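You operate a simulated robot arm through the tools that you are given. There is no shell and no other tool. Be economical: measure what you need, move in short steps, check, and stop when the job is done.

You run a simulated robot arm. Do the job below in one go: nothing can be reset, and whatever is moved stays where it is left.

Task
Strike the mould flush, then load it with disc and weight.
Fine: yellow bar, put back; cream disc in the middle of the sand, black weight on the disc.

Only the result counts: the job must be done as asked and must still hold three seconds after the hand-in. Knocking over, shifting, dropping, spilling or breaking anything else fails it.

Robot
A 7-joint arm with a two-finger parallel gripper, fixed in place. Base frame: the origin is at the foot of the arm, x ahead of it, y to its left, z up; the work surface is at about z = 0. Readings come in cm, rad, newtons and seconds.
With the tool pointing down near the work surface it reaches from about 24 to 62 cm from the base axis. Its first joint turns from -1.152 to 1.152 rad. Payload 2.6 kg.
The TCP is the grasp point between the finger pads, 3 cm short of the fingertips. In the tool frame z runs along the fingers and y along their closing line. The gripper opens to 9.4 cm. The fingers are 2.8 cm wide and 1 cm thick; the gripper's body (5 by 9.6 cm) begins 5.5 cm behind the TCP.
Orientation is that of the tool frame in the base frame, as a unit quaternion [x, y, z, w]. With the fingers straight down and closing along the base's y, the tool's x points along the base's -x, its y along +y and its z along -z.

Tools
- The arm moves only by the tool play_rows. Its argument "deltas" is text: rows parted by semicolons, each of 6 numbers parted by spaces: the shift along the base's x, y, z in cm, then the turn, a rotation vector about the base's x, y, z in rad. In form: x y z rx ry rz; .... A call has 1 to 12 rows; each row is the pose to reach, as a shift and turn from the pose commanded when the call began. "hand" is the finger opening in cm, from 0 to 9.4, set as the call begins (left out, the last holds). Each row takes 0.2 s and may step no farther than 5 cm and 0.15 rad from the row before; otherwise, or with a gripper value out of range, the whole call is refused. Where a pose cannot be reached the arm comes as near as it can. A force on the tool above 40 N (or 10 N above the force at the start of the call, whichever is more), or a blocked arm, ends the call early, and 0.2 s more pass. The fingers move at their own pace (about 7.2 cm/s each) and stop on an object; they squeeze with about 36 N. The grip force told is the motor's: it shows also when the fingers shut on nothing. Time passes only in rows, and 0.2 s behind the last, so rows that repeat a pose let the fingers close. It gives the time, the measured TCP pose, the force on the tool (base axes), the opening and the grip force at its end, in the units of the frame above (readings bear some noise).
- Cameras (640 x 400 px; columns grow to the right, rows downward): "scene" is fixed at [4.27, 43.55, 57.12]; the picture's right is [-0.70, -0.71, 0.00], its down [-0.37, 0.36, -0.85] and it looks along [0.61, -0.60, -0.52] (base axes); focal length 314 px, centre (320, 200). "wrist" rides on the gripper at [7.6, 1.4, -10.2] in the tool frame; the picture's right is [-0.18, 0.98, 0.00], its down [-0.75, -0.14, -0.64] and it looks along [-0.63, -0.12, 0.77] (tool axes); focal length 243 px, centre (320, 200). There is no depth. A picture from a camera that has moved, and an enlarged one, comes with that camera's place and axes in the base frame and with its lens.
- snapshot(camera): a new picture of that camera. It takes no simulated time.
- close_up(camera, box): a new picture of the part [left, top, right, bottom] of that camera's present view, enlarged. It takes no simulated time.
- close_job(): hands the job in; it is judged then, once.

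Go step by step. Nothing tells you positions but the pictures and the camera data: compare them with the known pose of the tool, close in by small moves and look again before you grip or let go. The budget is 120 turns and 68 pictures, counting those below and the enlarged ones. Unless the task says otherwise, let go and move clear before handing in, and close with one line.

The tools are called after "Emit:" as a command line: name --argument value ..., lists and objects as JSON in quotes. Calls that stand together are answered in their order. play_rows: Moves the arm, as the interface text tells. Its arguments: {"type":"object","properties":{"deltas":{"type":"string"},"hand":{"type":"number"}},"required":["deltas"]} The other tools are called the same way: snapshot (camera) takes a picture; close_up (camera, box) takes an enlarged picture of a part of a camera's view; close_job () hands the job in.

At the start:

```text
time_s: 0.0
tcp_pos: [42.19, 4.82, 31.98]
tool_rot: [0.0, 1.0, 0.0, 0.001]
ft_force: [-0.1, 0.6, 0.6]
finger_gap: 9.39
grip_force: 0.0
```

scene: 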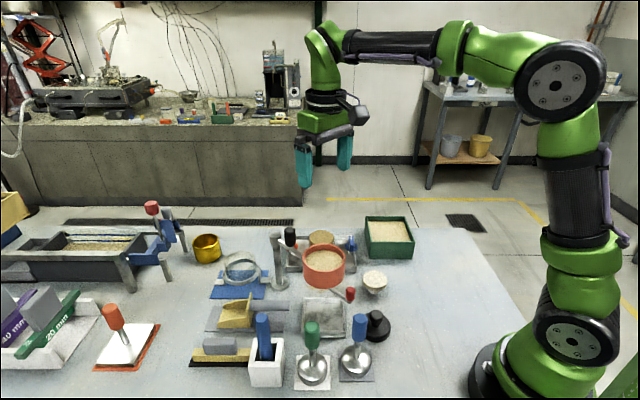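
wrist: 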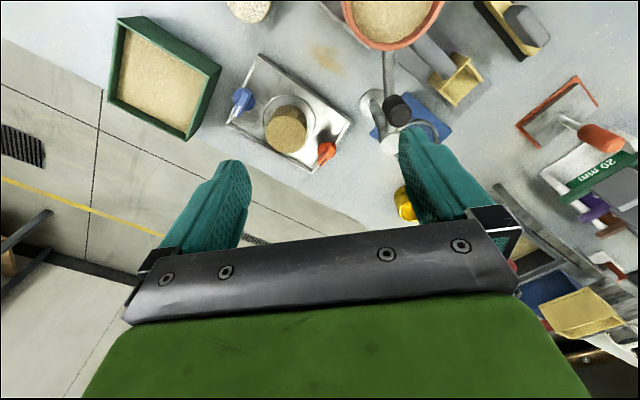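

The table holds many tools, so first I'll enlarge the scene to identify the mould, yellow bar, cream disc and black weight.

Emit:
close_up --camera "scene" --box '[180, 200, 420, 350]'

Emit:
close_up --camera "scene" --box '[180, 270, 420, 400]'

Emit:
close_up --camera "scene" --box '[0, 190, 240, 380]'

Emit:
close_up --camera "wrist" --box '[220, 0, 640, 260]'

```text
2.67 times, centred on (300, 275) of scene
camera zoom: at [4.27, 43.55, 57.12], right [-0.7, -0.71, 0.0], down [-0.37, 0.36, -0.85], along [0.61, -0.6, -0.52], focal length 837 px, centre (373, 0)
```

zoom: 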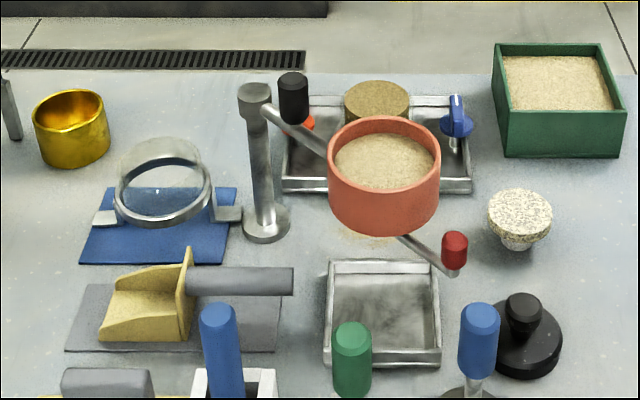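

```text
2.67 times, centred on (300, 335) of scene
camera zoom: at [4.27, 43.55, 57.12], right [-0.7, -0.71, 0.0], down [-0.37, 0.36, -0.85], along [0.61, -0.6, -0.52], focal length 837 px, centre (373, -160)
```

zoom: 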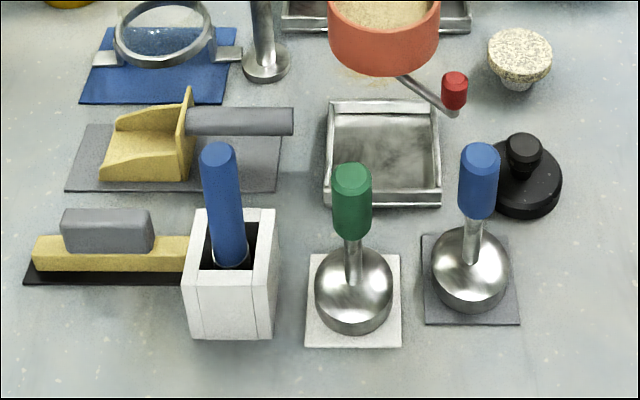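

```text
2.11 times, centred on (120, 285) of scene
camera zoom: at [4.27, 43.55, 57.12], right [-0.7, -0.71, 0.0], down [-0.37, 0.36, -0.85], along [0.61, -0.6, -0.52], focal length 661 px, centre (741, 21)
```

zoom: 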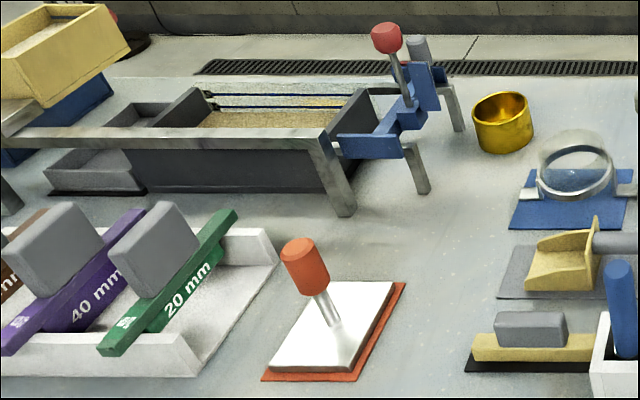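

```text
1.52 times, centred on (430, 130) of wrist
camera zoom: at [34.73, 6.25, 42.2], right [0.18, 0.98, 0.0], down [0.75, -0.14, 0.64], along [0.63, -0.12, -0.77], focal length 370 px, centre (152, 307)
```

zoom: 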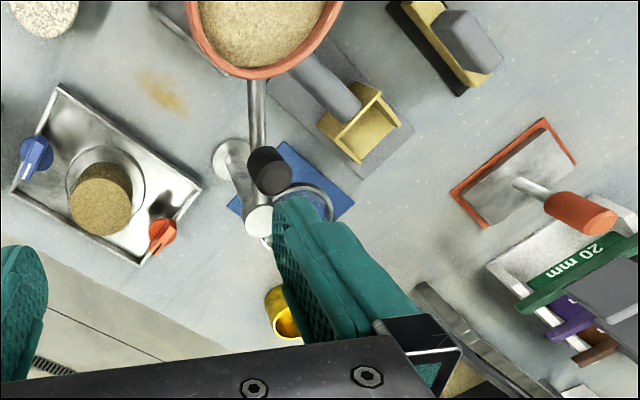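

I'll take enlarged looks at the plate with the knobs, the bowl, and the bar.

Emit:
close_up --camera "wrist" --box '[210, 40, 370, 180]'

Emit:
close_up --camera "scene" --box '[270, 215, 420, 310]'

Emit:
close_up --camera "scene" --box '[0, 190, 130, 270]'

```text
2.86 times, centred on (290, 110) of wrist
camera zoom: at [34.73, 6.25, 42.2], right [0.18, 0.98, 0.0], down [0.75, -0.14, 0.64], along [0.63, -0.12, -0.77], focal length 693 px, centre (406, 457)
```

zoom: 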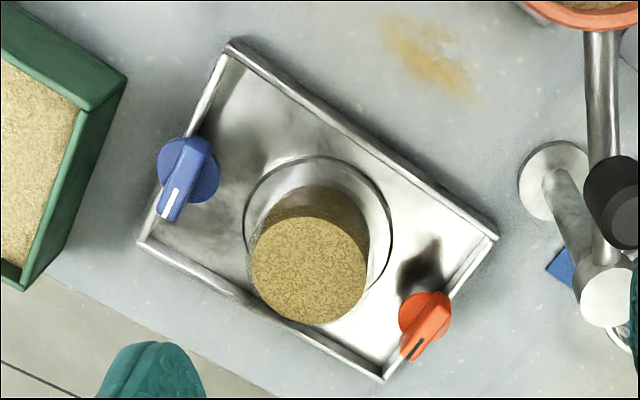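

```text
4.21 times, centred on (345, 262) of scene
camera zoom: at [4.27, 43.55, 57.12], right [-0.7, -0.71, 0.0], down [-0.37, 0.36, -0.85], along [0.61, -0.6, -0.52], focal length 1321 px, centre (215, -63)
```

zoom: 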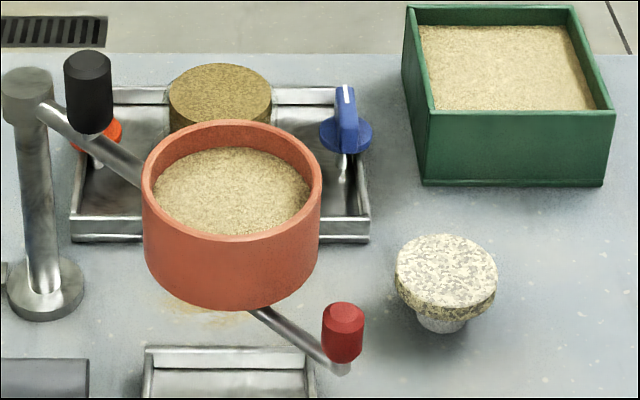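

```text
4.92 times, centred on (65, 230) of scene
camera zoom: at [4.27, 43.55, 57.12], right [-0.7, -0.71, 0.0], down [-0.37, 0.36, -0.85], along [0.61, -0.6, -0.52], focal length 1545 px, centre (1575, 52)
```

zoom: 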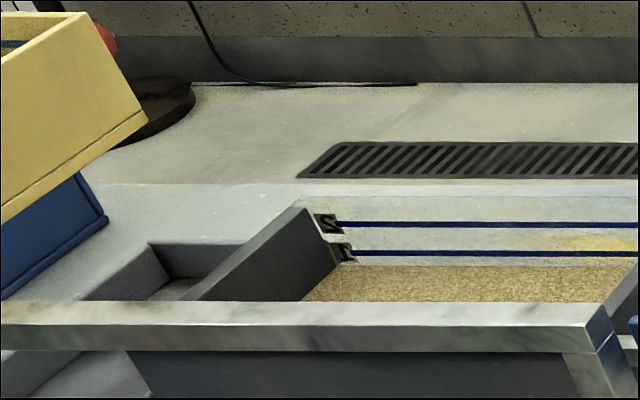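

The tray with knobs has a sand column in a ring, and an orange bowl of sand hangs on a swing arm. I'll move to get a nearer look at both.

Emit:
play_rows --deltas "-2 -2 -2 0 0 0; -4 -5 -5 0 0 0; -5 -7 -8 0 0 0"

Emit:
snapshot --camera "wrist"

Emit:
close_up --camera "scene" --box '[180, 220, 320, 310]'

```text
time_s: 0.8
tcp_pos: [37.2, -1.95, 23.92]
tool_rot: [-0.001, 1.0, 0.0, 0.0]
ft_force: [0.7, -0.4, -0.5]
finger_gap: 9.38
grip_force: 0.1
```

```text
58 pictures are left
camera wrist: at [29.65, -0.58, 34.08], right [0.18, 0.98, 0.0], down [0.75, -0.14, 0.64], along [0.63, -0.12, -0.77], focal length 243 px, centre (320, 200)
```

wrist: 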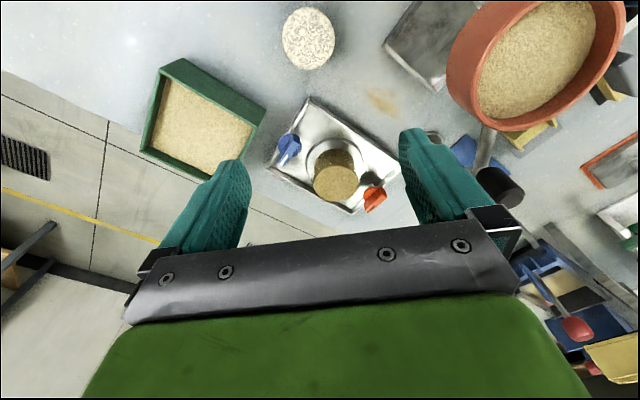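

```text
4.44 times, centred on (250, 265) of scene
camera zoom: at [4.27, 43.55, 57.12], right [-0.7, -0.71, 0.0], down [-0.37, 0.36, -0.85], along [0.61, -0.6, -0.52], focal length 1394 px, centre (631, -89)
```

zoom: 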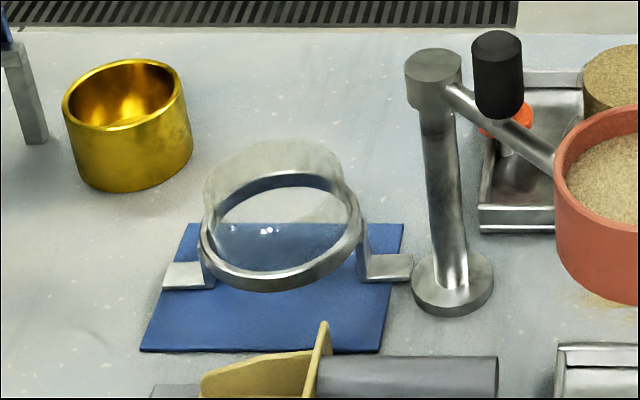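

Emit:
close_up --camera "wrist" --box '[260, 90, 420, 220]'

Emit:
close_up --camera "wrist" --box '[360, 0, 640, 200]'

```text
3.08 times, centred on (340, 155) of wrist
camera zoom: at [29.65, -0.58, 34.08], right [0.18, 0.98, 0.0], down [0.75, -0.14, 0.64], along [0.63, -0.12, -0.77], focal length 746 px, centre (258, 338)
```

zoom: 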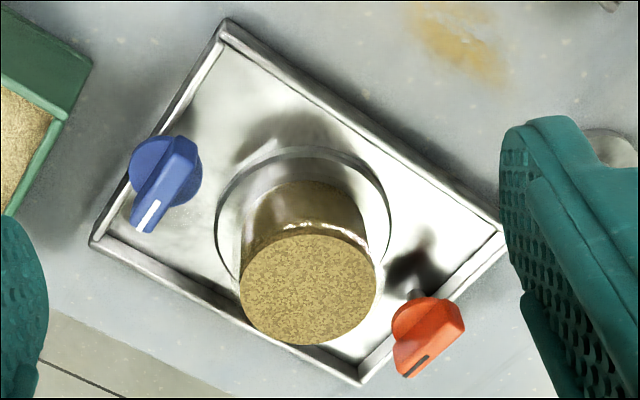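

```text
2.00 times, centred on (500, 100) of wrist
camera zoom: at [29.65, -0.58, 34.08], right [0.18, 0.98, 0.0], down [0.75, -0.14, 0.64], along [0.63, -0.12, -0.77], focal length 485 px, centre (-40, 400)
```

zoom: 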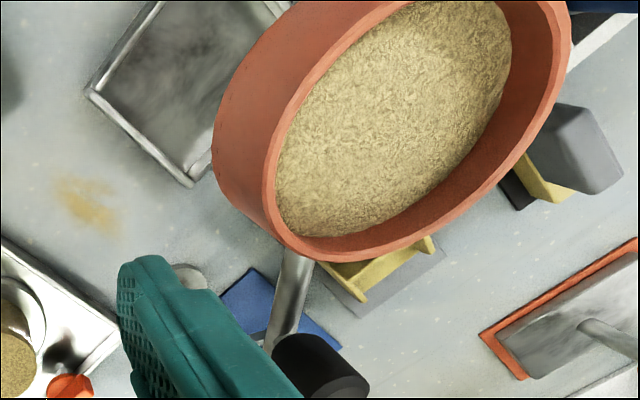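

The mould appears to be the sand column at about (50, -2, top 6 cm) in the tray. Next I'll go up and over to look at the yellow bar around (42, 32).

Emit:
play_rows --deltas "0 0 4 0 0 0; -1 3 7 0 0 0; -2 8 7 0 0 0; -3 13 7 0 0 0; -4 18 7 0 0 0; -4 23 6 0 0 0; -4 28 4 0 0 0; -4 31 3 0 0 0"

Emit:
snapshot --camera "wrist"

Emit:
close_up --camera "scene" --box '[290, 215, 370, 265]'

```text
refused: row 3 steps farther than a row can; nothing moved
```

```text
54 pictures are left
camera wrist: at [29.65, -0.58, 34.08], right [0.18, 0.98, 0.0], down [0.75, -0.14, 0.64], along [0.63, -0.12, -0.77], focal length 243 px, centre (320, 200)
```

wrist: 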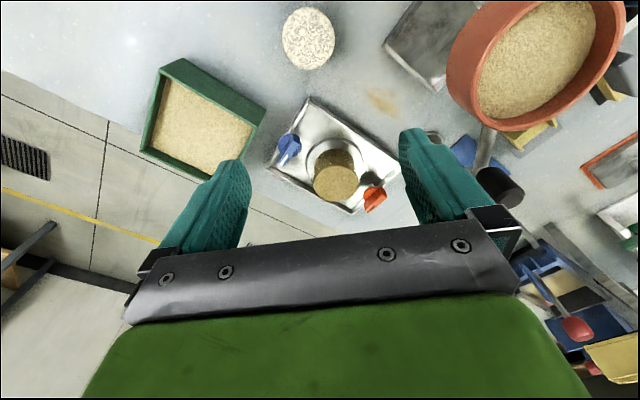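

```text
8.00 times, centred on (330, 240) of scene
camera zoom: at [4.27, 43.55, 57.12], right [-0.7, -0.71, 0.0], down [-0.37, 0.36, -0.85], along [0.61, -0.6, -0.52], focal length 2510 px, centre (240, -120)
```

zoom: 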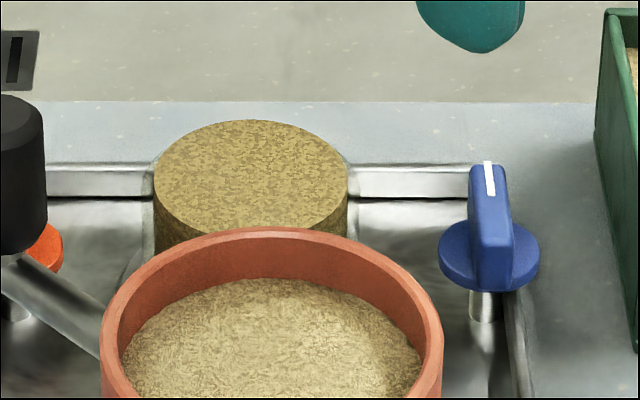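

The move was refused for step size, nothing moved; I'll repeat it with smaller steps.

Emit:
play_rows --deltas "0 0 4 0 0 0; -1 2 8 0 0 0; -2 6 8 0 0 0; -3 10.5 8 0 0 0; -4 15 8 0 0 0; -4 19.5 7 0 0 0; -4 24 6 0 0 0; -4 28 4 0 0 0; -4 30 3 0 0 0"

Emit:
snapshot --camera "wrist"

```text
time_s: 2.8
tcp_pos: [33.17, 27.99, 26.76]
tool_rot: [0.0, 1.0, 0.0, 0.0]
ft_force: [0.3, 0.1, 0.1]
finger_gap: 9.41
grip_force: 0.1
```

```text
52 pictures are left
camera wrist: at [25.67, 29.38, 36.89], right [0.18, 0.98, 0.0], down [0.75, -0.14, 0.64], along [0.63, -0.12, -0.77], focal length 243 px, centre (320, 200)
```

wrist: 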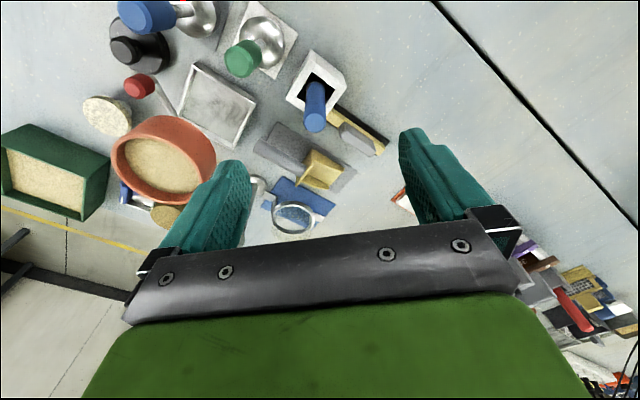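

Emit:
close_up --camera "wrist" --box '[240, 30, 420, 240]'

Emit:
close_up --camera "wrist" --box '[70, 0, 260, 150]'

```text
1.90 times, centred on (330, 135) of wrist
camera zoom: at [25.67, 29.38, 36.89], right [0.18, 0.98, 0.0], down [0.75, -0.14, 0.64], along [0.63, -0.12, -0.77], focal length 462 px, centre (301, 324)
```

zoom: 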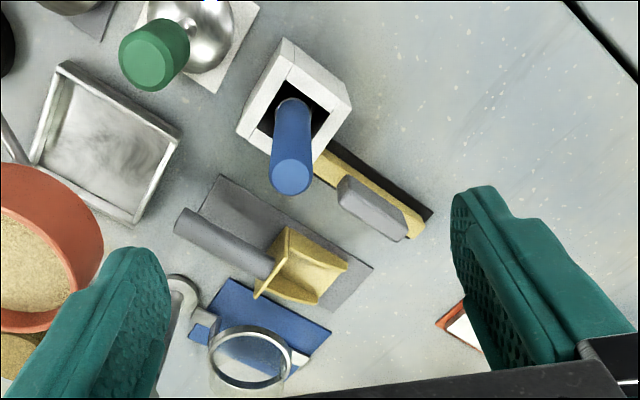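

```text
2.67 times, centred on (165, 75) of wrist
camera zoom: at [25.67, 29.38, 36.89], right [0.18, 0.98, 0.0], down [0.75, -0.14, 0.64], along [0.63, -0.12, -0.77], focal length 647 px, centre (733, 533)
```

zoom: 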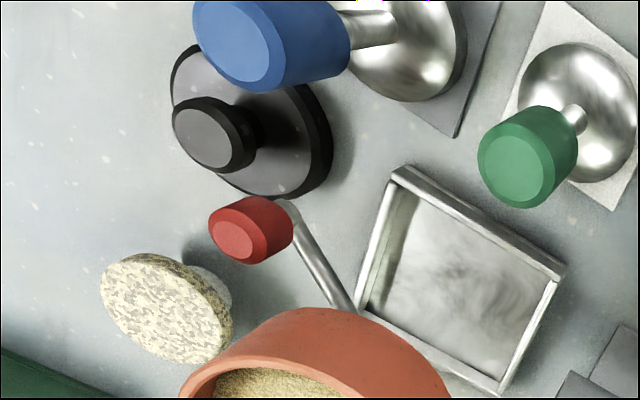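

The yellow bar lies along the 45° diagonal with its handle near (42.6, 31.7); the blue rod beside it reaches about z=17. I'll turn the tool 45° above the bar and look again.

Emit:
play_rows --deltas "1.5 0.5 0 0 0 0.131; 3 1 0 0 0 0.262; 4.5 1.5 0 0 0 0.393; 6 2.5 0 0 0 0.524; 7.8 3 -1 0 0 0.655; 9.4 3.7 -2 0 0 0.785; 9.4 3.7 -4 0 0 0.785"

Emit:
snapshot --camera "wrist"

Emit:
snapshot --camera "scene"

```text
time_s: 4.4
tcp_pos: [42.75, 31.58, 23.04]
tool_rot: [-0.383, 0.924, 0.0, 0.0]
ft_force: [0.4, 0.1, 0.2]
finger_gap: 9.38
grip_force: 0.0
```

```text
49 pictures are left
camera wrist: at [36.52, 27.04, 33.29], right [-0.57, 0.82, 0.0], down [0.63, 0.43, 0.64], along [0.53, 0.36, -0.77], focal length 243 px, centre (320, 200)
```

wrist: 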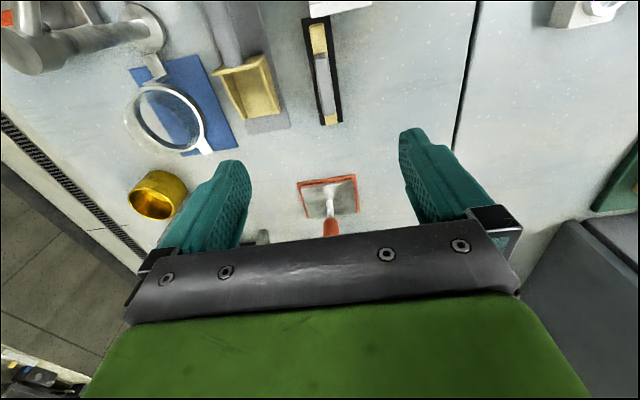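

```text
48 pictures are left
```

scene: 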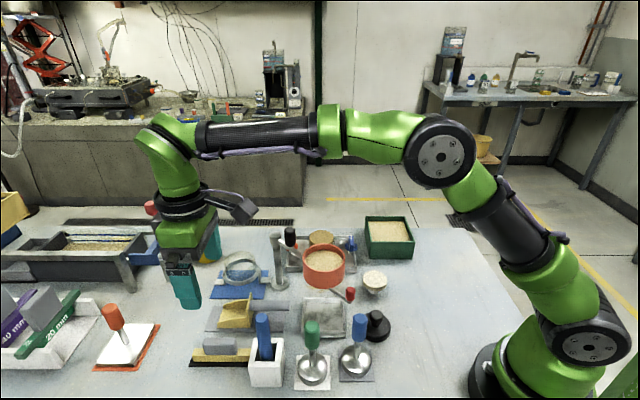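

The tool is aligned with the bar axis (centre about (42.6, 31.8), length 11 cm). I'll descend partway, shifted slightly along the handle away from the blue rod, then check clearance.

Emit:
play_rows --deltas "0.65 1 -4 0 0 0; 0.65 1 -8 0 0 0; 0.65 1 -12 0 0 0; 0.65 1 -14 0 0 0; 0.65 1 -14 0 0 0"

Emit:
close_up --camera "scene" --box '[150, 220, 330, 400]'

Emit:
snapshot --camera "wrist"

```text
time_s: 5.6
tcp_pos: [43.53, 32.43, 8.91]
tool_rot: [-0.383, 0.924, 0.0, 0.0]
ft_force: [0.4, 0.0, -0.3]
finger_gap: 9.41
grip_force: 0.0
```

```text
2.22 times, centred on (240, 310) of scene
camera zoom: at [4.27, 43.55, 57.12], right [-0.7, -0.71, 0.0], down [-0.37, 0.36, -0.85], along [0.61, -0.6, -0.52], focal length 697 px, centre (498, -44)
```

zoom: 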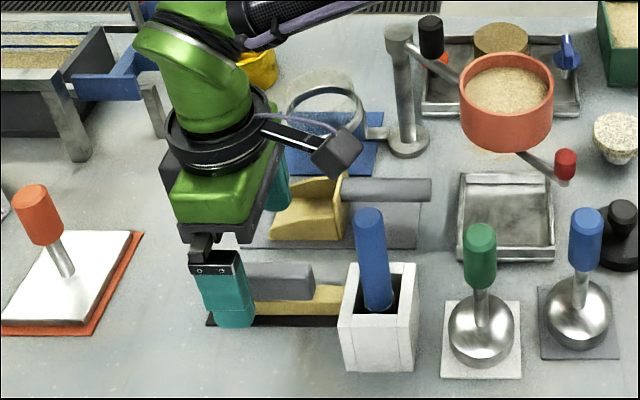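

```text
46 pictures are left
camera wrist: at [37.32, 28.03, 19.17], right [-0.56, 0.83, 0.0], down [0.63, 0.43, 0.64], along [0.53, 0.36, -0.77], focal length 243 px, centre (320, 200)
```

wrist: 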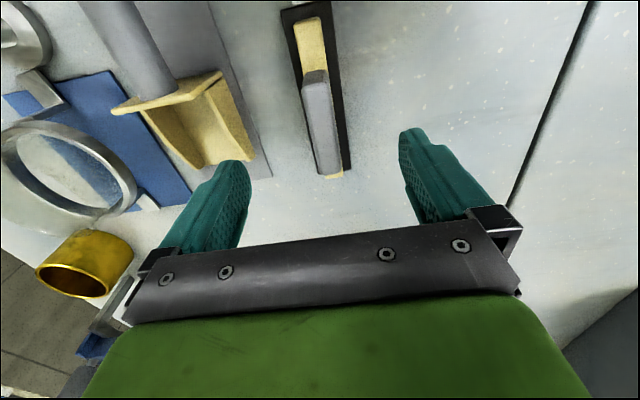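

Clearance to the rod looks fine and the handle is between the fingers. I'll descend so the tips reach about z≈2.3 and then look before gripping.

Emit:
play_rows --deltas "0 0 -1.5 0 0 0; 0 0 -2.5 0 0 0; 0 0 -3.5 0 0 0; 0 0 -3.5 0 0 0"

Emit:
close_up --camera "scene" --box '[170, 280, 330, 390]'

```text
time_s: 6.6
tcp_pos: [43.32, 32.48, 5.61]
tool_rot: [-0.383, 0.924, 0.0, 0.0]
ft_force: [-0.6, 0.7, 0.3]
finger_gap: 9.4
grip_force: 0.0
```

```text
3.64 times, centred on (250, 335) of scene
camera zoom: at [4.27, 43.55, 57.12], right [-0.7, -0.71, 0.0], down [-0.37, 0.36, -0.85], along [0.61, -0.6, -0.52], focal length 1141 px, centre (574, -291)
```

zoom: 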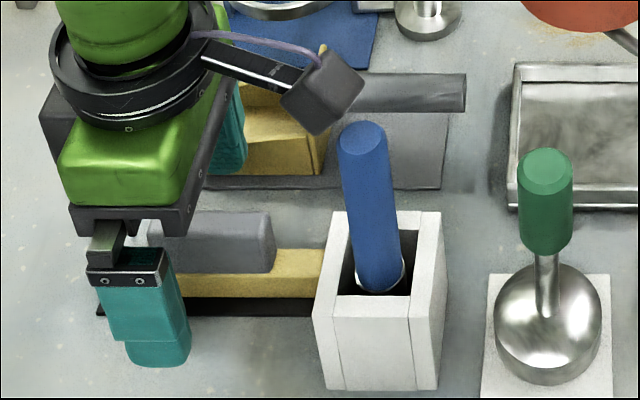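

The fingers straddle the handle with the rod clear; I'll close the grip.

Emit:
play_rows --deltas "0 0 0 0 0 0; 0 0 0 0 0 0; 0 0 0 0 0 0; 0 0 0 0 0 0; 0 0 0 0 0 0" --hand 0

Emit:
snapshot --camera "wrist"

Emit:
close_up --camera "scene" --box '[170, 280, 330, 390]'

```text
time_s: 7.8
tcp_pos: [43.3, 32.48, 5.52]
tool_rot: [-0.382, 0.924, 0.0, 0.0]
ft_force: [-0.4, 0.1, 0.2]
finger_gap: 1.98
grip_force: 35.8
```

```text
44 pictures are left
camera wrist: at [37.05, 28.13, 15.73], right [-0.56, 0.83, 0.0], down [0.63, 0.43, 0.64], along [0.53, 0.36, -0.77], focal length 243 px, centre (320, 200)
```

wrist: 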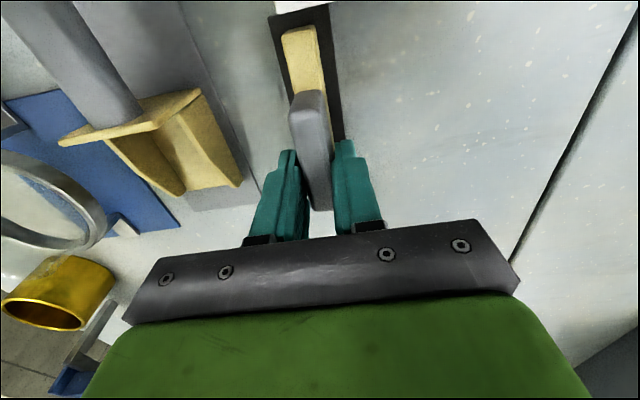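

```text
3.64 times, centred on (250, 335) of scene
camera zoom: at [4.27, 43.55, 57.12], right [-0.7, -0.71, 0.0], down [-0.37, 0.36, -0.85], along [0.61, -0.6, -0.52], focal length 1141 px, centre (574, -291)
```

zoom: 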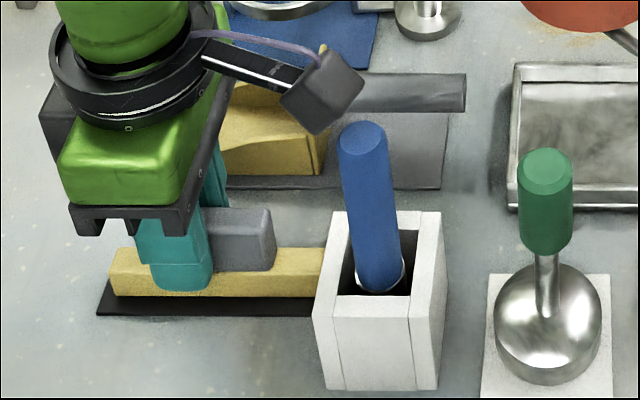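

The bar is gripped (2 cm handle). I'll lift it straight up, clear of the rod.

Emit:
play_rows --deltas "0 0 0.5 0 0 0; 0 0 2 0 0 0; 0 0 5 0 0 0; 0 0 9 0 0 0; 0 0 13 0 0 0; 0 0 17 0 0 0; 0 0 20.5 0 0 0"

Emit:
close_up --camera "scene" --box '[140, 170, 330, 390]'

```text
time_s: 9.4
tcp_pos: [43.1, 32.6, 25.85]
tool_rot: [-0.382, 0.924, 0.0, 0.0]
ft_force: [0.5, 0.4, -1.1]
finger_gap: 1.98
grip_force: 36.2
```

```text
1.82 times, centred on (235, 280) of scene
camera zoom: at [4.27, 43.55, 57.12], right [-0.7, -0.71, 0.0], down [-0.37, 0.36, -0.85], along [0.61, -0.6, -0.52], focal length 570 px, centre (474, 54)
```

zoom: 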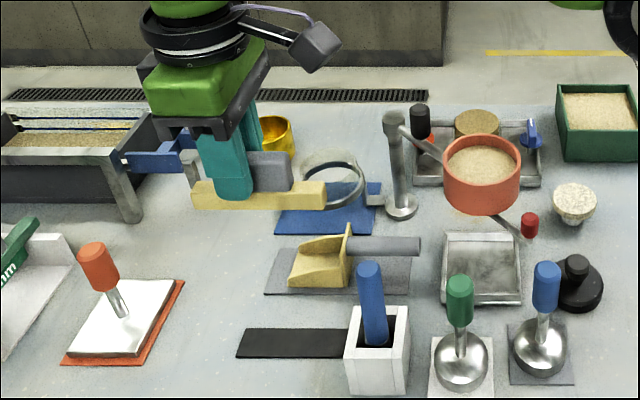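

The bar hangs level. I'll carry it high over the post and bowl to the far side of the mould for a look at the rim.

Emit:
play_rows --deltas "1 -4.4 1 0 0 0; 3 -8.8 1.5 0 0 0; 5 -13.2 1.5 0 0 0; 6.5 -17.6 1.5 0 0 0; 8 -22 1.5 0 0 0; 9.5 -26.4 1.5 0 0 0; 11 -30.8 0 0 0 0; 12.5 -35 -2 0 0 0; 14 -39 -4 0 0 0; 14.2 -40 -7 0 0 0; 14.2 -40 -10 0 0 0"

Emit:
snapshot --camera "wrist"

```text
time_s: 11.8
tcp_pos: [57.55, -7.54, 16.15]
tool_rot: [-0.383, 0.924, -0.001, 0.001]
ft_force: [-0.6, -0.3, -1.0]
finger_gap: 1.95
grip_force: 35.6
```

```text
41 pictures are left
camera wrist: at [51.25, -11.89, 26.26], right [-0.56, 0.83, 0.0], down [0.63, 0.43, 0.64], along [0.53, 0.36, -0.77], focal length 243 px, centre (320, 200)
```

wrist: 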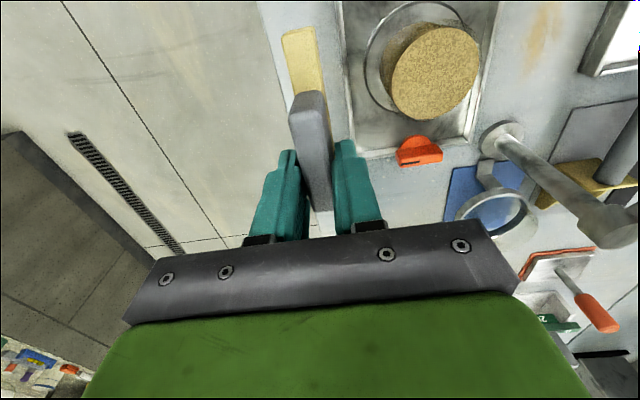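

Emit:
close_up --camera "wrist" --box '[340, 0, 500, 170]'

Emit:
close_up --camera "scene" --box '[270, 190, 390, 280]'

```text
2.35 times, centred on (420, 85) of wrist
camera zoom: at [51.25, -11.89, 26.26], right [-0.56, 0.83, 0.0], down [0.63, 0.43, 0.64], along [0.53, 0.36, -0.77], focal length 571 px, centre (85, 471)
```

zoom: 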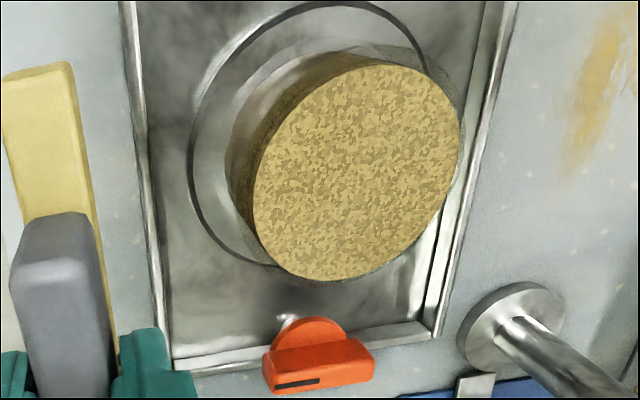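

```text
4.44 times, centred on (330, 235) of scene
camera zoom: at [4.28, 43.55, 57.12], right [-0.7, -0.71, 0.0], down [-0.37, 0.36, -0.85], along [0.61, -0.6, -0.52], focal length 1394 px, centre (276, 44)
```

zoom: 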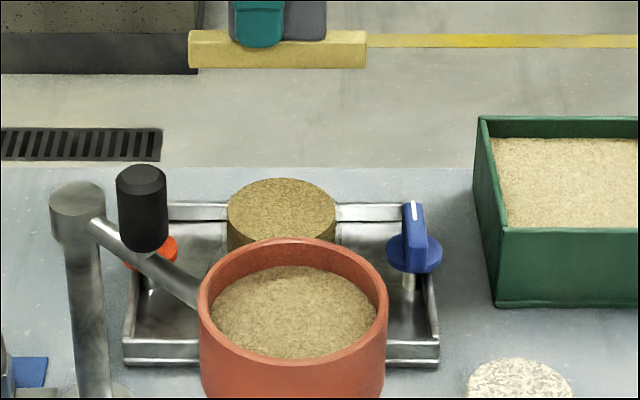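

The mould is a clear cylinder with sand standing proud. I'll enlarge strongly to find the rim height.

Emit:
close_up --camera "scene" --box '[312, 225, 352, 250]'

Emit:
close_up --camera "wrist" --box '[380, 5, 490, 85]'

```text
16.00 times, centred on (332, 238) of scene
camera zoom: at [4.28, 43.55, 57.12], right [-0.7, -0.71, 0.0], down [-0.37, 0.36, -0.85], along [0.61, -0.6, -0.52], focal length 5020 px, centre (128, -400)
```

zoom: 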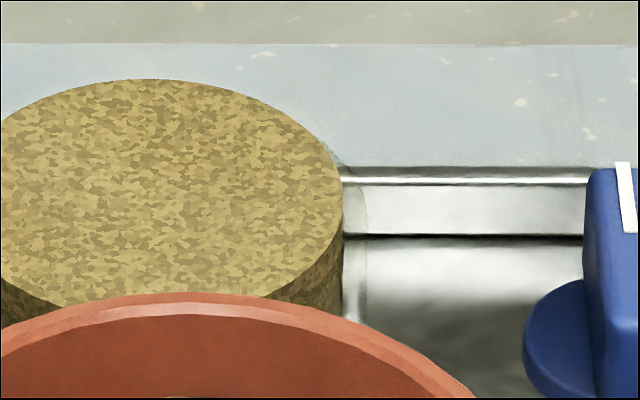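

```text
5.00 times, centred on (435, 45) of wrist
camera zoom: at [51.25, -11.89, 26.26], right [-0.56, 0.83, 0.0], down [0.63, 0.43, 0.64], along [0.53, 0.36, -0.77], focal length 1213 px, centre (-255, 975)
```

zoom: 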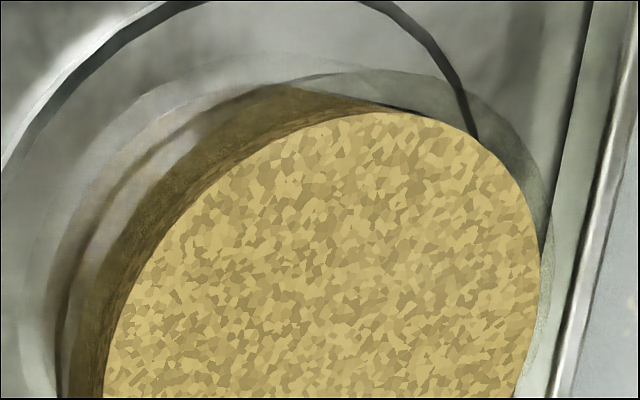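

The rim seems about 0.6 cm below the sand top (≈z 5.5), and the bar bottom is ≈5.25 below the TCP. I'll bring the bar to the start line on the far side of the mould at a height just under the sand top and check.

Emit:
play_rows --deltas "-1.2 0.8 -1.5 0 0 0; -2.4 1.5 -3 0 0 0; -2.4 1.5 -4.85 0 0 0; -2.4 1.5 -4.85 0 0 0"

Emit:
snapshot --camera "wrist"

Emit:
close_up --camera "scene" --box '[270, 190, 390, 265]'

```text
time_s: 12.8
tcp_pos: [55.06, -5.97, 11.01]
tool_rot: [-0.383, 0.924, 0.0, 0.0]
ft_force: [0.0, 1.3, -1.4]
finger_gap: 1.99
grip_force: 36.2
```

```text
36 pictures are left
camera wrist: at [48.76, -10.29, 21.25], right [-0.56, 0.83, 0.0], down [0.63, 0.43, 0.64], along [0.53, 0.36, -0.77], focal length 243 px, centre (320, 200)
```

wrist: 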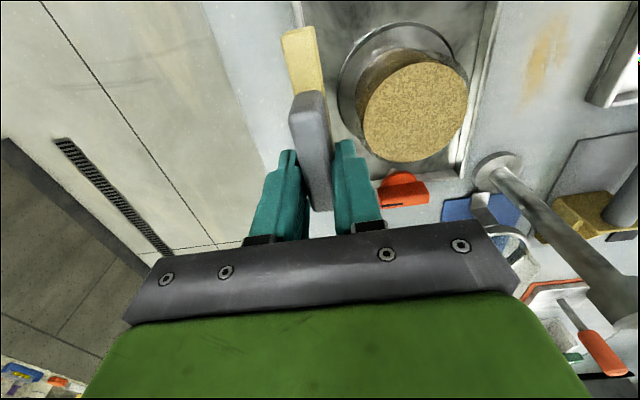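

```text
5.33 times, centred on (330, 228) of scene
camera zoom: at [4.27, 43.55, 57.12], right [-0.7, -0.71, 0.0], down [-0.37, 0.36, -0.85], along [0.61, -0.6, -0.52], focal length 1673 px, centre (267, 53)
```

zoom: 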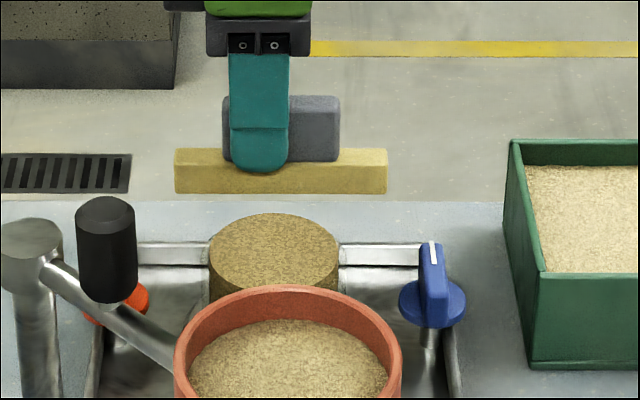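

Bar is centred on the mould and level, slightly below the sand top by estimate. I'll make the first pass 0.4 cm higher, slowly, then check the result.

Emit:
play_rows --deltas "0 0 0.4 0 0 0; -0.7 0.7 0.4 0 0 0; -1.4 1.4 0.4 0 0 0; -2.1 2.1 0.4 0 0 0; -2.8 2.8 0.4 0 0 0; -3.5 3.5 0.4 0 0 0"

Emit:
close_up --camera "scene" --box '[270, 190, 390, 265]'

```text
time_s: 14.2
tcp_pos: [51.67, -2.43, 11.58]
tool_rot: [-0.384, 0.924, 0.0, 0.0]
ft_force: [-0.2, -0.2, -1.5]
finger_gap: 1.96
grip_force: 36.2
```

```text
5.33 times, centred on (330, 228) of scene
camera zoom: at [4.27, 43.55, 57.12], right [-0.7, -0.71, 0.0], down [-0.37, 0.36, -0.85], along [0.61, -0.6, -0.52], focal length 1673 px, centre (267, 53)
```

zoom: 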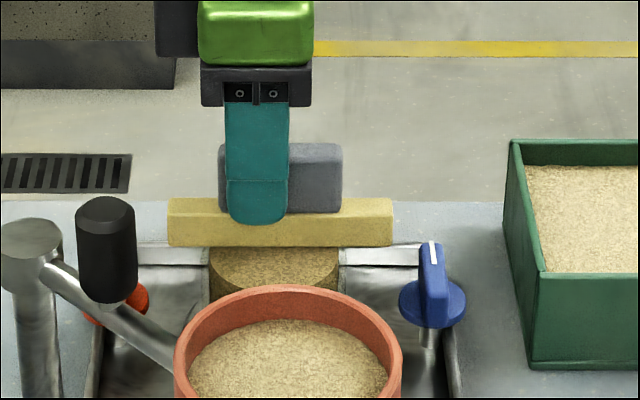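

No contact: the bar underside is just at the sand top at TCP z≈11.6. I'll back off and sweep 0.3 cm lower.

Emit:
play_rows --deltas "0 0 0.8 0 0 0; 1.7 -1.7 0.8 0 0 0; 3.5 -3.5 0.8 0 0 0; 3.5 -3.5 -0.3 0 0 0; 3.5 -3.5 -0.3 0 0 0; 2.8 -2.8 -0.3 0 0 0; 2.1 -2.1 -0.3 0 0 0; 1.4 -1.4 -0.3 0 0 0; 0.7 -0.7 -0.3 0 0 0; 0 0 -0.3 0 0 0"

Emit:
close_up --camera "scene" --box '[270, 190, 390, 265]'

```text
time_s: 16.4
tcp_pos: [51.68, -2.56, 11.16]
tool_rot: [-0.383, 0.924, 0.0, 0.0]
ft_force: [1.1, -0.6, -0.9]
finger_gap: 1.98
grip_force: 36.1
```

```text
5.33 times, centred on (330, 228) of scene
camera zoom: at [4.27, 43.55, 57.12], right [-0.7, -0.71, 0.0], down [-0.37, 0.36, -0.85], along [0.61, -0.6, -0.52], focal length 1673 px, centre (267, 53)
```

zoom: 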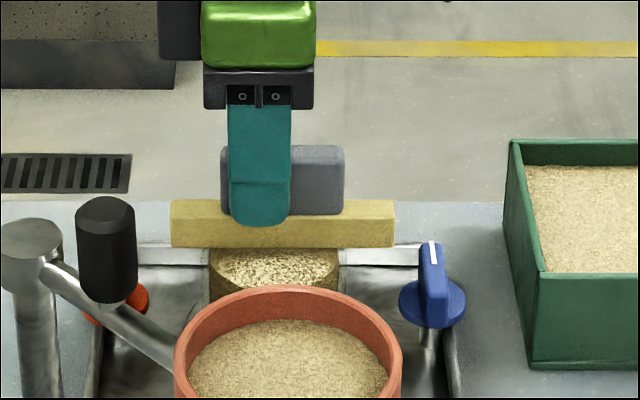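

The sand reacts with hardly any force. I'll finish this pass across to the near side and look.

Emit:
play_rows --deltas "-0.7 0.7 0 0 0 0; -1.4 1.4 0 0 0 0; -2.1 2.1 0 0 0 0; -2.8 2.8 0 0 0 0; -3.5 3.5 0 0 0 0; -4.2 4.2 0 0 0 0; -4.7 4.7 0 0 0 0; -4.7 4.7 0 0 0 0"

Emit:
snapshot --camera "wrist"

Emit:
close_up --camera "scene" --box '[270, 190, 390, 265]'

```text
time_s: 18.2
tcp_pos: [46.87, 2.24, 11.29]
tool_rot: [-0.383, 0.924, 0.0, 0.0]
ft_force: [0.1, -0.4, -0.7]
finger_gap: 1.99
grip_force: 36.7
```

```text
32 pictures are left
camera wrist: at [40.58, -2.15, 21.39], right [-0.57, 0.82, 0.0], down [0.63, 0.43, 0.64], along [0.53, 0.36, -0.77], focal length 243 px, centre (320, 200)
```

wrist: 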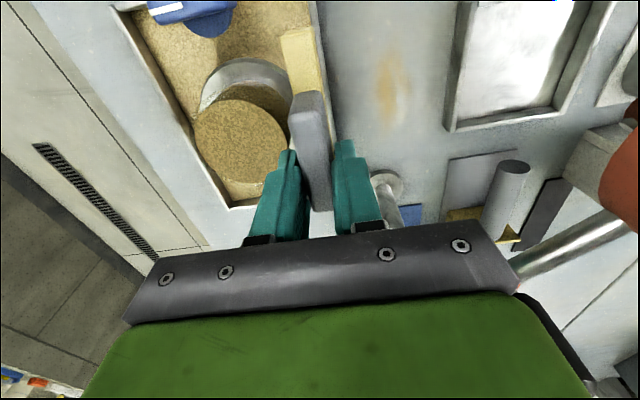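

```text
5.33 times, centred on (330, 228) of scene
camera zoom: at [4.27, 43.55, 57.12], right [-0.7, -0.71, 0.0], down [-0.37, 0.36, -0.85], along [0.61, -0.6, -0.52], focal length 1673 px, centre (267, 53)
```

zoom: 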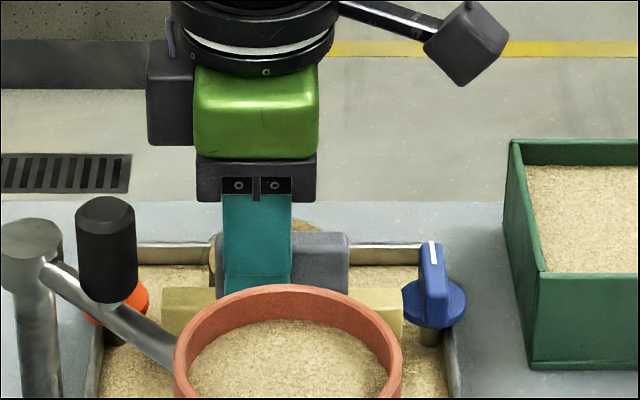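

The struck sand now lies in the tray; I'll check the mould surface against the rim.

Emit:
close_up --camera "wrist" --box '[180, 40, 300, 210]'

```text
2.35 times, centred on (240, 125) of wrist
camera zoom: at [40.58, -2.15, 21.39], right [-0.57, 0.82, 0.0], down [0.63, 0.43, 0.64], along [0.53, 0.36, -0.77], focal length 571 px, centre (508, 376)
```

zoom: 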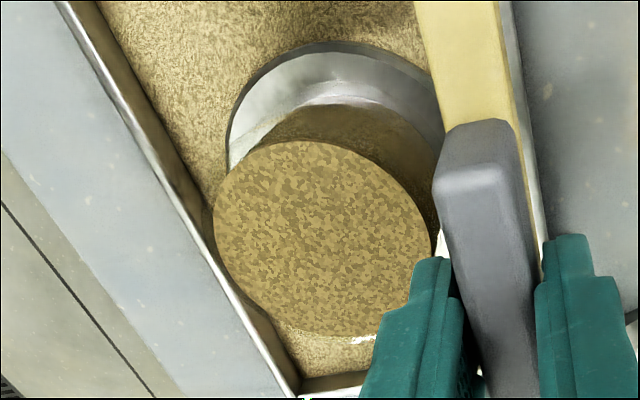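

The surface looks leveled but maybe still slightly proud. I'll move the bar over the mould centre and lower it gently to feel for the rim.

Emit:
play_rows --deltas "0 0 0.7 0 0 0; 1.8 -1.8 0.7 0 0 0; 3.7 -3.7 0.7 0 0 0; 3.7 -3.7 0.2 0 0 0; 3.7 -3.7 0 0 0 0; 3.7 -3.7 -0.1 0 0 0; 3.7 -3.7 -0.1 0 0 0"

Emit:
play_rows --deltas "0 0 -0.05 0 0 0; 0 0 -0.1 0 0 0; 0 0 -0.1 0 0 0"

```text
time_s: 19.8
tcp_pos: [50.54, -1.46, 11.08]
tool_rot: [-0.383, 0.924, -0.001, 0.0]
ft_force: [-0.5, 0.0, -0.5]
finger_gap: 1.98
grip_force: 36.5
```

```text
time_s: 20.6
tcp_pos: [50.63, -1.49, 11.12]
tool_rot: [-0.382, 0.924, 0.0, 0.0]
ft_force: [0.0, -0.1, -0.8]
finger_gap: 1.96
grip_force: 36.6
```

Emit:
play_rows --deltas "0 0 -0.05 0 0 0; 0 0 -0.1 0 0 0; 0 0 -0.1 0 0 0"

Emit:
play_rows --deltas "0 0 -0.05 0 0 0; 0 0 -0.1 0 0 0; 0 0 -0.1 0 0 0"

Emit:
close_up --camera "scene" --box '[290, 220, 370, 260]'

```text
time_s: 21.4
tcp_pos: [50.68, -1.61, 11.04]
tool_rot: [-0.383, 0.924, 0.0, 0.001]
ft_force: [-0.3, 3.0, 15.0]
finger_gap: 1.98
grip_force: 36.2
```

```text
time_s: 22.2
tcp_pos: [50.67, -1.39, 11.02]
tool_rot: [-0.383, 0.924, 0.0, 0.002]
ft_force: [2.3, 4.2, 22.7]
finger_gap: 1.98
grip_force: 36.1
```

```text
8.00 times, centred on (330, 240) of scene
camera zoom: at [4.26, 43.55, 57.12], right [-0.7, -0.71, 0.0], down [-0.37, 0.36, -0.85], along [0.61, -0.6, -0.52], focal length 2510 px, centre (240, -120)
```

zoom: 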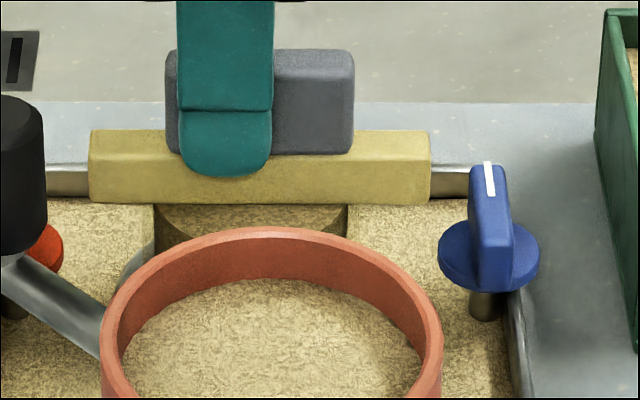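

The rim is felt at this height (22 N). I'll ease the pressure and drag the bar lightly along the rim out to the far side.

Emit:
play_rows --deltas "0 0 0.17 0 0 0; 0 0 0.17 0 0 0; 0.7 -0.7 0.17 0 0 0; 1.4 -1.4 0.17 0 0 0; 2.1 -2.1 0.17 0 0 0; 2.8 -2.8 0.18 0 0 0; 3.5 -3.5 0.2 0 0 0; 4.2 -4.2 0.2 0 0 0"

Emit:
play_rows --deltas "-0.7 0.7 0 0 0 0; -1.4 1.4 0 0 0 0; -2.1 2.1 0 0 0 0; -2.8 2.8 0 0 0 0; -3.5 3.5 0 0 0 0; -4.2 4.2 0 0 0 0; -4.9 4.9 0 0 0 0; -5.6 5.6 0 0 0 0; -6.3 6.3 0 0 0 0; -7 7 0 0 0 0; -7.7 7.7 0 0 0 0; -7.9 7.9 0 0 0 0"

Emit:
close_up --camera "wrist" --box '[180, 40, 300, 210]'

```text
time_s: 24.0
tcp_pos: [54.65, -5.67, 10.99]
tool_rot: [-0.383, 0.924, -0.001, -0.001]
ft_force: [-0.3, -0.8, -1.0]
finger_gap: 1.99
grip_force: 35.8
```

```text
time_s: 26.6
tcp_pos: [46.92, 2.14, 10.96]
tool_rot: [-0.383, 0.924, 0.0, -0.001]
ft_force: [-0.7, -1.4, -1.3]
finger_gap: 1.96
grip_force: 36.0
```

```text
2.35 times, centred on (240, 125) of wrist
camera zoom: at [40.57, -2.18, 21.23], right [-0.56, 0.83, 0.0], down [0.63, 0.43, 0.64], along [0.53, 0.36, -0.77], focal length 571 px, centre (508, 376)
```

zoom: 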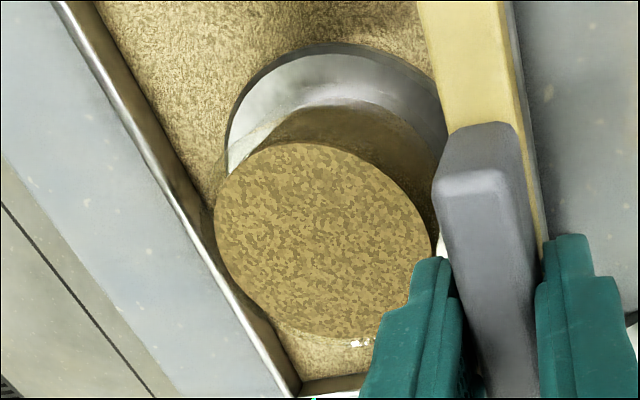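

The surface is struck at rim height. I'll lift high and carry the bar back above its mat.

Emit:
play_rows --deltas "0 0 5 0 0 0; 0 0 10 0 0 0; 0 0 15 0 0 0; 0 4.5 16 0 0 0; -0.5 9 16 0 0 0; -1 13.5 16 0 0 0; -1.5 18 16 0 0 0; -2 22.5 16 0 0 0; -3 26.8 16 0 0 0; -3.4 30.2 15.5 0 0 0; -3.4 30.2 15.5 0 0 0"

Emit:
close_up --camera "scene" --box '[290, 220, 370, 260]'

Emit:
snapshot --camera "wrist"

```text
time_s: 29.0
tcp_pos: [43.45, 32.57, 26.6]
tool_rot: [-0.382, 0.924, 0.0, 0.0]
ft_force: [-0.1, 0.6, -1.3]
finger_gap: 1.97
grip_force: 36.5
```

```text
8.00 times, centred on (330, 240) of scene
camera zoom: at [4.27, 43.55, 57.12], right [-0.7, -0.71, 0.0], down [-0.37, 0.36, -0.85], along [0.61, -0.6, -0.52], focal length 2510 px, centre (240, -120)
```

zoom: 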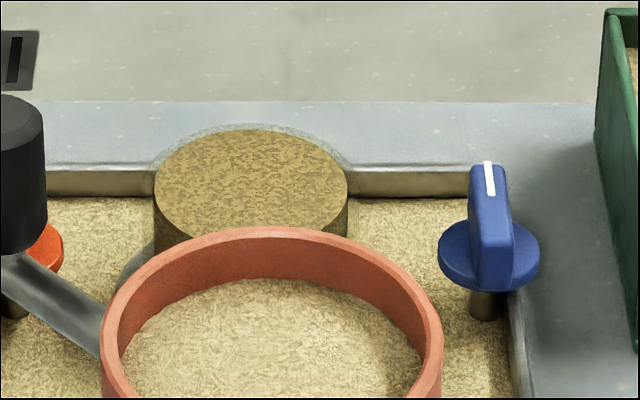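

```text
26 pictures are left
camera wrist: at [37.11, 28.2, 36.84], right [-0.56, 0.83, 0.0], down [0.63, 0.43, 0.64], along [0.53, 0.36, -0.77], focal length 243 px, centre (320, 200)
```

wrist: 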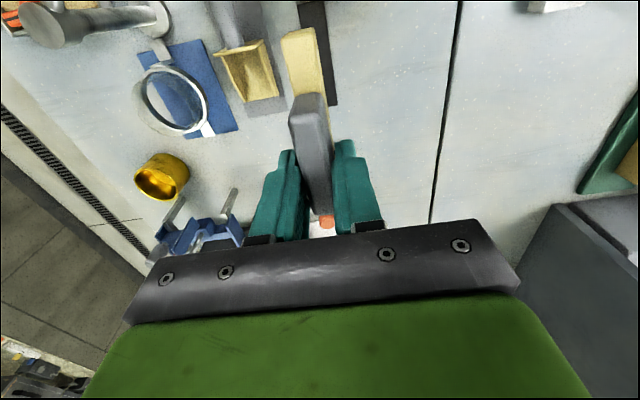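

Sand now sits flush with the clear rim all round. Lowering the bar to just above the mat.

Emit:
play_rows --deltas "-0.1 -0.1 -4.5 0 0 0; -0.1 -0.1 -9 0 0 0; -0.1 -0.1 -13.5 0 0 0; -0.1 -0.1 -18 0 0 0; -0.1 -0.1 -19.8 0 0 0; -0.1 -0.1 -19.8 0 0 0"

Emit:
close_up --camera "scene" --box '[170, 280, 330, 390]'

Emit:
snapshot --camera "wrist"

```text
time_s: 30.4
tcp_pos: [43.33, 32.26, 6.66]
tool_rot: [-0.383, 0.924, -0.001, -0.001]
ft_force: [1.0, -0.6, -1.3]
finger_gap: 1.99
grip_force: 35.8
```

```text
3.64 times, centred on (250, 335) of scene
camera zoom: at [4.27, 43.55, 57.12], right [-0.7, -0.71, 0.0], down [-0.37, 0.36, -0.85], along [0.61, -0.6, -0.52], focal length 1141 px, centre (574, -291)
```

zoom: 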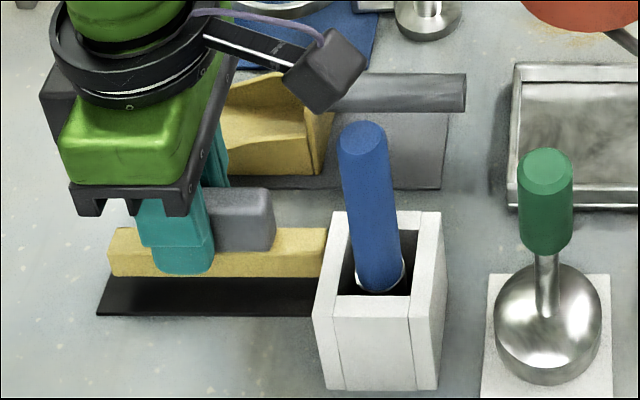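

```text
24 pictures are left
camera wrist: at [37.05, 27.85, 16.82], right [-0.56, 0.83, 0.0], down [0.63, 0.43, 0.64], along [0.53, 0.36, -0.77], focal length 243 px, centre (320, 200)
```

wrist: 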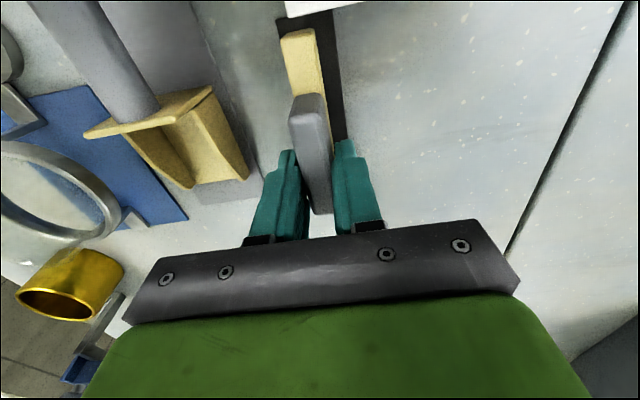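

Bar is aligned over its mat about 1.1 cm high; I'll lower gently until it touches.

Emit:
play_rows --deltas "0 0 -0.5 0 0 0; 0 0 -0.9 0 0 0; 0 0 -1.05 0 0 0; 0 0 -1.05 0 0 0"

```text
time_s: 31.4
tcp_pos: [43.43, 32.38, 5.85]
tool_rot: [-0.383, 0.924, 0.0, 0.0]
ft_force: [0.4, 0.8, -0.5]
finger_gap: 1.98
grip_force: 36.0
```

Emit:
play_rows --deltas "0 0 -0.1 0 0 0; 0 0 -0.15 0 0 0; 0 0 -0.15 0 0 0"

Emit:
play_rows --deltas "0 0 -0.05 0 0 0; 0 0 -0.1 0 0 0; 0 0 -0.1 0 0 0"

```text
time_s: 32.2
tcp_pos: [43.44, 32.37, 5.58]
tool_rot: [-0.383, 0.924, 0.0, 0.0]
ft_force: [-0.2, 0.4, -1.5]
finger_gap: 1.98
grip_force: 35.4
```

```text
time_s: 33.0
tcp_pos: [43.39, 32.33, 5.49]
tool_rot: [-0.383, 0.924, 0.0, 0.0]
ft_force: [0.0, -0.4, -0.5]
finger_gap: 1.96
grip_force: 35.4
```

Emit:
play_rows --deltas "0 0.05 -0.05 0 0 0; -0.05 0.05 -0.1 0 0 0; -0.05 0.05 -0.1 0 0 0"

Emit:
close_up --camera "scene" --box '[170, 280, 330, 390]'

```text
time_s: 33.8
tcp_pos: [43.43, 32.35, 5.4]
tool_rot: [-0.383, 0.924, 0.001, 0.0]
ft_force: [-0.9, -0.2, -0.5]
finger_gap: 1.99
grip_force: 35.4
```

```text
3.64 times, centred on (250, 335) of scene
camera zoom: at [4.27, 43.55, 57.12], right [-0.7, -0.71, 0.0], down [-0.37, 0.36, -0.85], along [0.61, -0.6, -0.52], focal length 1141 px, centre (574, -291)
```

zoom: 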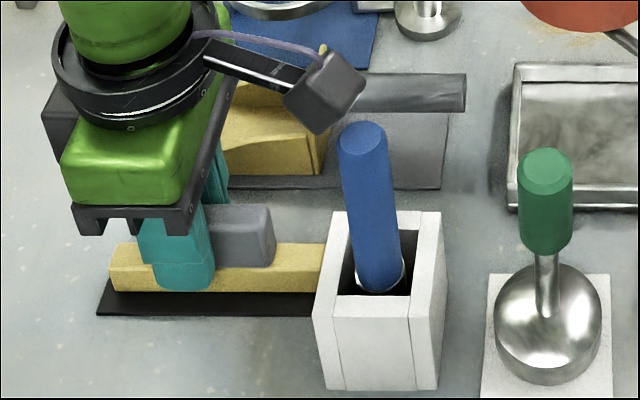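

Still ~0.2–0.3 cm above (the bar shifted slightly up in the grip when it pressed the rim). Continue down in small steps.

Emit:
play_rows --deltas "0 0 -0.06 0 0 0; 0 0 -0.12 0 0 0; 0 0 -0.12 0 0 0"

Emit:
play_rows --deltas "0 0 -0.05 0 0 0; 0 0 -0.1 0 0 0; 0 0 -0.1 0 0 0"

```text
time_s: 34.6
tcp_pos: [43.42, 32.4, 5.35]
tool_rot: [-0.383, 0.924, 0.001, 0.001]
ft_force: [-1.7, -0.3, 2.6]
finger_gap: 1.97
grip_force: 36.4
```

```text
time_s: 35.4
tcp_pos: [43.41, 32.49, 5.3]
tool_rot: [-0.382, 0.924, 0.001, 0.001]
ft_force: [-4.7, 1.8, 18.4]
finger_gap: 1.97
grip_force: 36.3
```

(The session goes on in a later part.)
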